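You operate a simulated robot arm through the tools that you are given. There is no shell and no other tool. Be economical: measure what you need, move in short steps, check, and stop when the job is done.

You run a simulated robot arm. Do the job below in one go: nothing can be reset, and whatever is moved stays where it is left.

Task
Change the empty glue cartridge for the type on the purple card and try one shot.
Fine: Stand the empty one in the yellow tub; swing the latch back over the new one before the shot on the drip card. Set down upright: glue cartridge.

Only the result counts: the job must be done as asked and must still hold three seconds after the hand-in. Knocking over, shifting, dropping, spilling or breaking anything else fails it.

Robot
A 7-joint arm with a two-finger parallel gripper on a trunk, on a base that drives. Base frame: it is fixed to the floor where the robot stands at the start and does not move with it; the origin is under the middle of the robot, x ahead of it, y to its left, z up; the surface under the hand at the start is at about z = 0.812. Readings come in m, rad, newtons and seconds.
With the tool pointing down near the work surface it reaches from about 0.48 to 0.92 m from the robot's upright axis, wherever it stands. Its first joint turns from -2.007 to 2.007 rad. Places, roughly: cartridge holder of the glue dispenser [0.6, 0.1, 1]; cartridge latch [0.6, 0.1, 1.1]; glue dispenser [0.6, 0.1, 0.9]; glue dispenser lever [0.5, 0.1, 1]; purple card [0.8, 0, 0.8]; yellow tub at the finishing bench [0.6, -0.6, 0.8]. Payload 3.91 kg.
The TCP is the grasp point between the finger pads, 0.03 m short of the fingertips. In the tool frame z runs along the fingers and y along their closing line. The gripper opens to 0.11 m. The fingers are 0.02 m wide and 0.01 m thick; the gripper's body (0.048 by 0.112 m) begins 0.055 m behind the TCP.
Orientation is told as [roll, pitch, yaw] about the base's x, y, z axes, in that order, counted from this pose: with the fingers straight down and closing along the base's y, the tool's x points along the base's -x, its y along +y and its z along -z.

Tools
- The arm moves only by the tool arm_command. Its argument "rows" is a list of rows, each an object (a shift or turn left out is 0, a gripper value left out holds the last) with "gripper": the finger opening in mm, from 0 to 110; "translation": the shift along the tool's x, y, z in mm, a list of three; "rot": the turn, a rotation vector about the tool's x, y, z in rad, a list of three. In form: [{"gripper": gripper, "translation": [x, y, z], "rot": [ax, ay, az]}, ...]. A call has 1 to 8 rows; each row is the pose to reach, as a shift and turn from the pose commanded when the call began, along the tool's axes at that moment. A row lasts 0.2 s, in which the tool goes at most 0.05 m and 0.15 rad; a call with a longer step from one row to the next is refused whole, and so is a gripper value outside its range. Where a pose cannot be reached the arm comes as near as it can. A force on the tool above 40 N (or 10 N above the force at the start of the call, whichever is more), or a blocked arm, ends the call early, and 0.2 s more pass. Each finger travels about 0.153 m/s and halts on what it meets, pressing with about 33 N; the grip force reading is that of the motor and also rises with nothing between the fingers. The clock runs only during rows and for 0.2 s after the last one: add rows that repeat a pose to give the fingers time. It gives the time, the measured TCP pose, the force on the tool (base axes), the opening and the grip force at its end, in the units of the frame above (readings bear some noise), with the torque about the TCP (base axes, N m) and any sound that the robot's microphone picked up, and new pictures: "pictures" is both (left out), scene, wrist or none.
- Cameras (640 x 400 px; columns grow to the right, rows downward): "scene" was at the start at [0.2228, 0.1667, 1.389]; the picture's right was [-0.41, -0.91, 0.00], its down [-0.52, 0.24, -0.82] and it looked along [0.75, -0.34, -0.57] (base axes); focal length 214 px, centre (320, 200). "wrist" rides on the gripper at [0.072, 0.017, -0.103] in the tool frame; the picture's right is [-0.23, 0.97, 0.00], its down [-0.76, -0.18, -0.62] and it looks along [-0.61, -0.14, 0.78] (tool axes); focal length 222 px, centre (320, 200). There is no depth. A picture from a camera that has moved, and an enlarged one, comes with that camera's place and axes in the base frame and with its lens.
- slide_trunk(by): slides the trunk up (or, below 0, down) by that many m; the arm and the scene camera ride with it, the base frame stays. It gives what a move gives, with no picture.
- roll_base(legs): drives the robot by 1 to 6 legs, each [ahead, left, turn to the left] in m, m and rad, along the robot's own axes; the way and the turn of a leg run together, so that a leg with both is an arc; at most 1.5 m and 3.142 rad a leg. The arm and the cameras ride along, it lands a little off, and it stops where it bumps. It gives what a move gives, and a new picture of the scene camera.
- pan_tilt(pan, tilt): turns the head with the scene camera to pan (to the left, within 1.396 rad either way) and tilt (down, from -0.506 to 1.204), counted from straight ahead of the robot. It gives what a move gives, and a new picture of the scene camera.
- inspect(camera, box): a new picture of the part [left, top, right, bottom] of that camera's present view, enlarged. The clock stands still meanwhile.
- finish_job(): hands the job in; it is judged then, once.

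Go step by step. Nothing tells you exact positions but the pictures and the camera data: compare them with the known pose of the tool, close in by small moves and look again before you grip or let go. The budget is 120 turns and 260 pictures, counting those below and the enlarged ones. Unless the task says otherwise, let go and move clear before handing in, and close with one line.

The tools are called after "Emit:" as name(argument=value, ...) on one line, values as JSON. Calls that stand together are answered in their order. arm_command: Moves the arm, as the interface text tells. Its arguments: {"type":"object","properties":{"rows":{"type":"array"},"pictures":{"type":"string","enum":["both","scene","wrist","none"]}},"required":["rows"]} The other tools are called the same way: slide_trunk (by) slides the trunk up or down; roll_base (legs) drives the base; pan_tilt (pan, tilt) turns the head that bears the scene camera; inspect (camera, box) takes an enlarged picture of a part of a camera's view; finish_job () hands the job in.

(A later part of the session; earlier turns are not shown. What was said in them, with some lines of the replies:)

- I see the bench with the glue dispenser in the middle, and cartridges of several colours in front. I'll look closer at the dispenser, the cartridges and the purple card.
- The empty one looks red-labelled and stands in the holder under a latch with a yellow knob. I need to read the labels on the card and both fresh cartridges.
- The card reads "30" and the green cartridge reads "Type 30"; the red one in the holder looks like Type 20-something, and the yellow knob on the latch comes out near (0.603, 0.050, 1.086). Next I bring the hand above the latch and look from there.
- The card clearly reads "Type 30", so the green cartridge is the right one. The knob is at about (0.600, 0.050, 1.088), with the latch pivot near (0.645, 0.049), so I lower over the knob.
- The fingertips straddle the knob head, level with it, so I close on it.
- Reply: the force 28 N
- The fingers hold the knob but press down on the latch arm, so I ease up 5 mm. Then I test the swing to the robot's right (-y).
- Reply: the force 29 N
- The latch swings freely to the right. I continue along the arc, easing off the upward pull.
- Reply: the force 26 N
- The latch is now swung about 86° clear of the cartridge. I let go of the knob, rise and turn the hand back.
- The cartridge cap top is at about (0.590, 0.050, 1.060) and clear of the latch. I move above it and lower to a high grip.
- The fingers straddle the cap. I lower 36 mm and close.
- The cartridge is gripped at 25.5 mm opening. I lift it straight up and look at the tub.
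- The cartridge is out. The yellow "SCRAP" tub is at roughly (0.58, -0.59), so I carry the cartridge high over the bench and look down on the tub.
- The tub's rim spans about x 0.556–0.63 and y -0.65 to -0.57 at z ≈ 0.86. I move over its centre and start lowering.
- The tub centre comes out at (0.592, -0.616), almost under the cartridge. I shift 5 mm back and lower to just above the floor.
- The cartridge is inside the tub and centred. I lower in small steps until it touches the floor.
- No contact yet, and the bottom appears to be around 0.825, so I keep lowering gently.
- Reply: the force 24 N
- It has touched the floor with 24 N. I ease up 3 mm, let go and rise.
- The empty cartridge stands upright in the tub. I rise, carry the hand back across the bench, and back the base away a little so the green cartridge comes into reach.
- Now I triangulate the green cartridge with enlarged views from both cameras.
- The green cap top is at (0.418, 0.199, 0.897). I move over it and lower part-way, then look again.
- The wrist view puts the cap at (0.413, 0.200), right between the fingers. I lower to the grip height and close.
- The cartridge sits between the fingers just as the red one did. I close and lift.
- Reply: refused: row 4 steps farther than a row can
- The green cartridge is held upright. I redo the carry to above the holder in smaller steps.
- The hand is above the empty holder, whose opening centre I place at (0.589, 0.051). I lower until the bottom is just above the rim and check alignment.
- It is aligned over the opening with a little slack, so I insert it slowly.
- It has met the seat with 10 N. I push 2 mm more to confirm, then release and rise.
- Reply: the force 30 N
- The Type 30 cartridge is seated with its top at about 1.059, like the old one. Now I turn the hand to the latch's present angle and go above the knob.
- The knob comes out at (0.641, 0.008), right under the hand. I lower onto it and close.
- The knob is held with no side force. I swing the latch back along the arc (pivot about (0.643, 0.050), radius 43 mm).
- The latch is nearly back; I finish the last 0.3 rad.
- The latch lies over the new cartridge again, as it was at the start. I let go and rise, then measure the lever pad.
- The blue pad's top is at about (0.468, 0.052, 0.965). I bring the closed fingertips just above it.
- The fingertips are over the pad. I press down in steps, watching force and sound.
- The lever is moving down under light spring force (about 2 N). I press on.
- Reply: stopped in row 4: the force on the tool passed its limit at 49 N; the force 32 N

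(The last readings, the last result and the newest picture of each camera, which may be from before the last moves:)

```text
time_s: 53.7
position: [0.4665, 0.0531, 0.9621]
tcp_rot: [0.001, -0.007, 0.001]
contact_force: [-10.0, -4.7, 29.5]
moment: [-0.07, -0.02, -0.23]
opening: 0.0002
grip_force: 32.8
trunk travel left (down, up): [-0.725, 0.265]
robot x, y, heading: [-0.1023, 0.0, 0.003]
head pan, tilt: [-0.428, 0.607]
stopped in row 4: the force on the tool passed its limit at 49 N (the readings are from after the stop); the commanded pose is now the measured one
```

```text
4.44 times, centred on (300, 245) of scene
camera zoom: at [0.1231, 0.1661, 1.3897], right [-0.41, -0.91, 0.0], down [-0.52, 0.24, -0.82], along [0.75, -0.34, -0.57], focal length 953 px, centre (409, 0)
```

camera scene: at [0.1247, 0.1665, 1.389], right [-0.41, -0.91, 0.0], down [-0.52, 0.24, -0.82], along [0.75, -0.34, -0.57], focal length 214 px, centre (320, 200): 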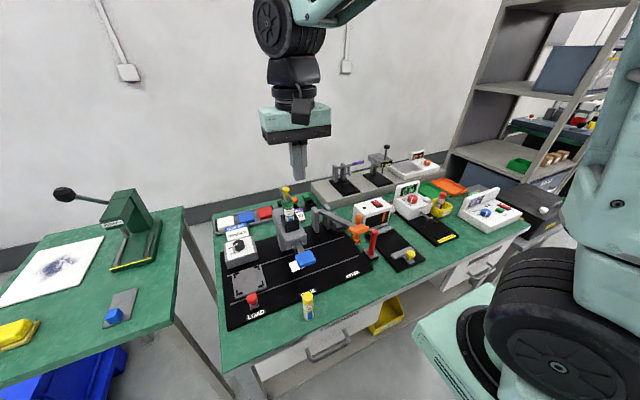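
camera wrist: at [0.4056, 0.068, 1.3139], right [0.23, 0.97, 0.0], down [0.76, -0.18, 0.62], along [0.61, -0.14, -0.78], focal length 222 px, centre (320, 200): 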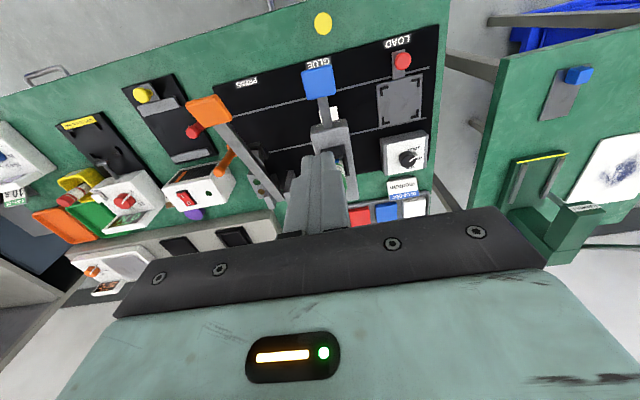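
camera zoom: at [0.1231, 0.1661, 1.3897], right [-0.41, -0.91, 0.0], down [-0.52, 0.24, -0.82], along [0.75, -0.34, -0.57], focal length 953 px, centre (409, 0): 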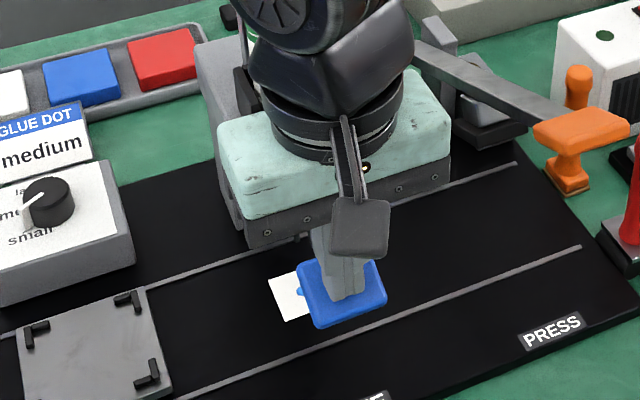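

The lever hit its stop and a blue spot seems to have appeared on the drip card. I rise clear and look.

Emit:
arm_command(rows=[{"gripper": 0, "translation": [0, 0, -10]}, {"gripper": 0, "translation": [0, 0, -25]}, {"gripper": 0, "translation": [0, 0, -45]}, {"gripper": 0, "translation": [0, 0, -90]}, {"gripper": 0, "translation": [0, 0, -135]}, {"gripper": 0, "translation": [0, 0, -180]}, {"gripper": 0, "translation": [20, 40, -200]}, {"gripper": 0, "translation": [20, 80, -200]}], pictures="both")

Emit:
inspect(camera="scene", box=[260, 180, 340, 290])

Emit:
inspect(camera="scene", box=[280, 250, 312, 278])

Emit:
inspect(camera="scene", box=[380, 160, 480, 240])

```text
time_s: 55.5
position: [0.4481, 0.1315, 1.1617]
tcp_rot: [0.002, -0.006, 0.001]
contact_force: [-0.3, -0.5, -0.1]
moment: [0.02, -0.02, 0.01]
opening: 0.0
grip_force: 33.5
trunk travel left (down, up): [-0.725, 0.265]
robot x, y, heading: [-0.0981, 0.001, -0.006]
head pan, tilt: [-0.428, 0.607]
camera scene: at [0.1247, 0.1659, 1.3891], right [-0.42, -0.91, 0.0], down [-0.52, 0.24, -0.82], along [0.75, -0.34, -0.57], focal length 214 px, centre (320, 200)
camera wrist: at [0.3763, 0.1488, 1.2646], right [0.23, 0.97, 0.0], down [0.76, -0.18, 0.63], along [0.61, -0.14, -0.78], focal length 222 px, centre (320, 200)
```

scene: 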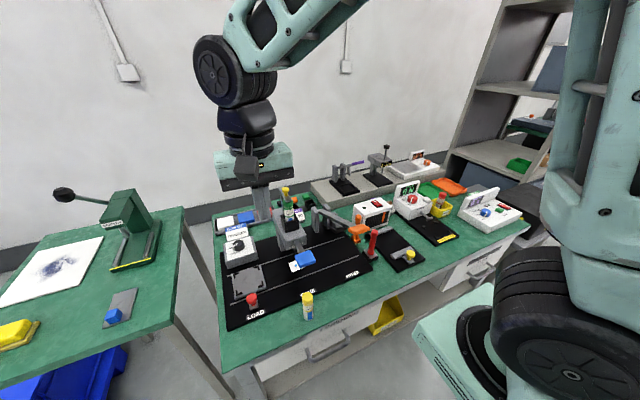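
wrist: 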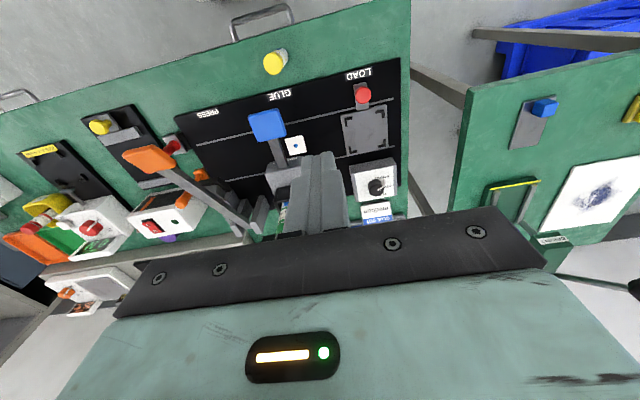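

```text
3.64 times, centred on (300, 235) of scene
camera zoom: at [0.1247, 0.1659, 1.3891], right [-0.42, -0.91, 0.0], down [-0.52, 0.24, -0.82], along [0.75, -0.34, -0.57], focal length 780 px, centre (393, 73)
```

zoom: 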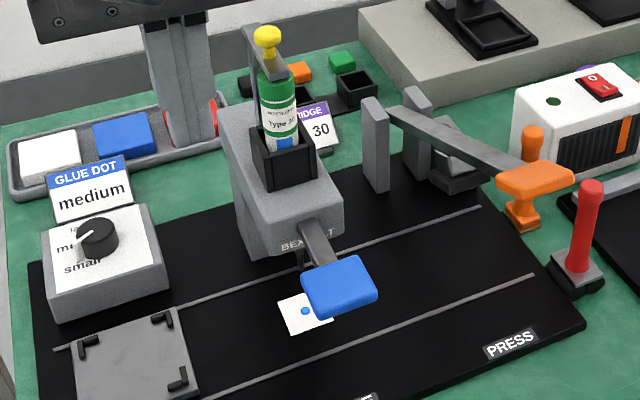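

```text
14.29 times, centred on (296, 264) of scene
camera zoom: at [0.1247, 0.1659, 1.3891], right [-0.42, -0.91, 0.0], down [-0.52, 0.24, -0.82], along [0.75, -0.34, -0.57], focal length 3064 px, centre (663, -714)
```

zoom: 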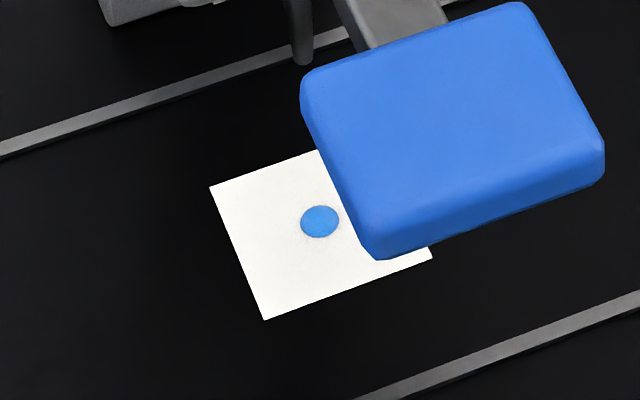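

```text
5.00 times, centred on (430, 200) of scene
camera zoom: at [0.1247, 0.1659, 1.3891], right [-0.42, -0.91, 0.0], down [-0.52, 0.24, -0.82], along [0.75, -0.34, -0.57], focal length 1072 px, centre (-230, 200)
```

zoom: 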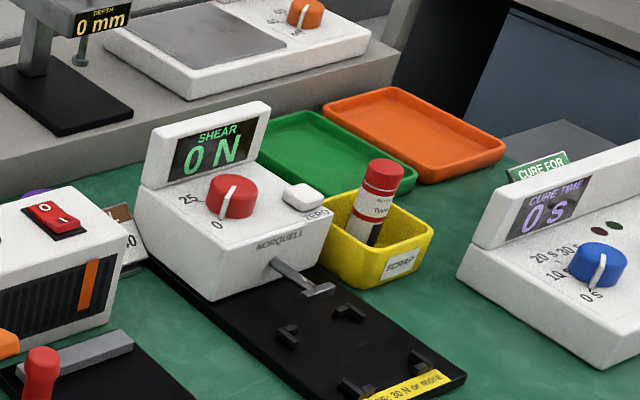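

One blue dot sits on the drip card, the latch is over the Type 30 cartridge, and the empty one stands upright in the yellow tub. The hand is clear, so I hand in.

Emit:
finish_job()

```text
The job is handed in.
```

The empty cartridge stands upright in the yellow tub, the Type 30 cartridge is in the holder with the latch over it, and one shot of glue is on the drip card.
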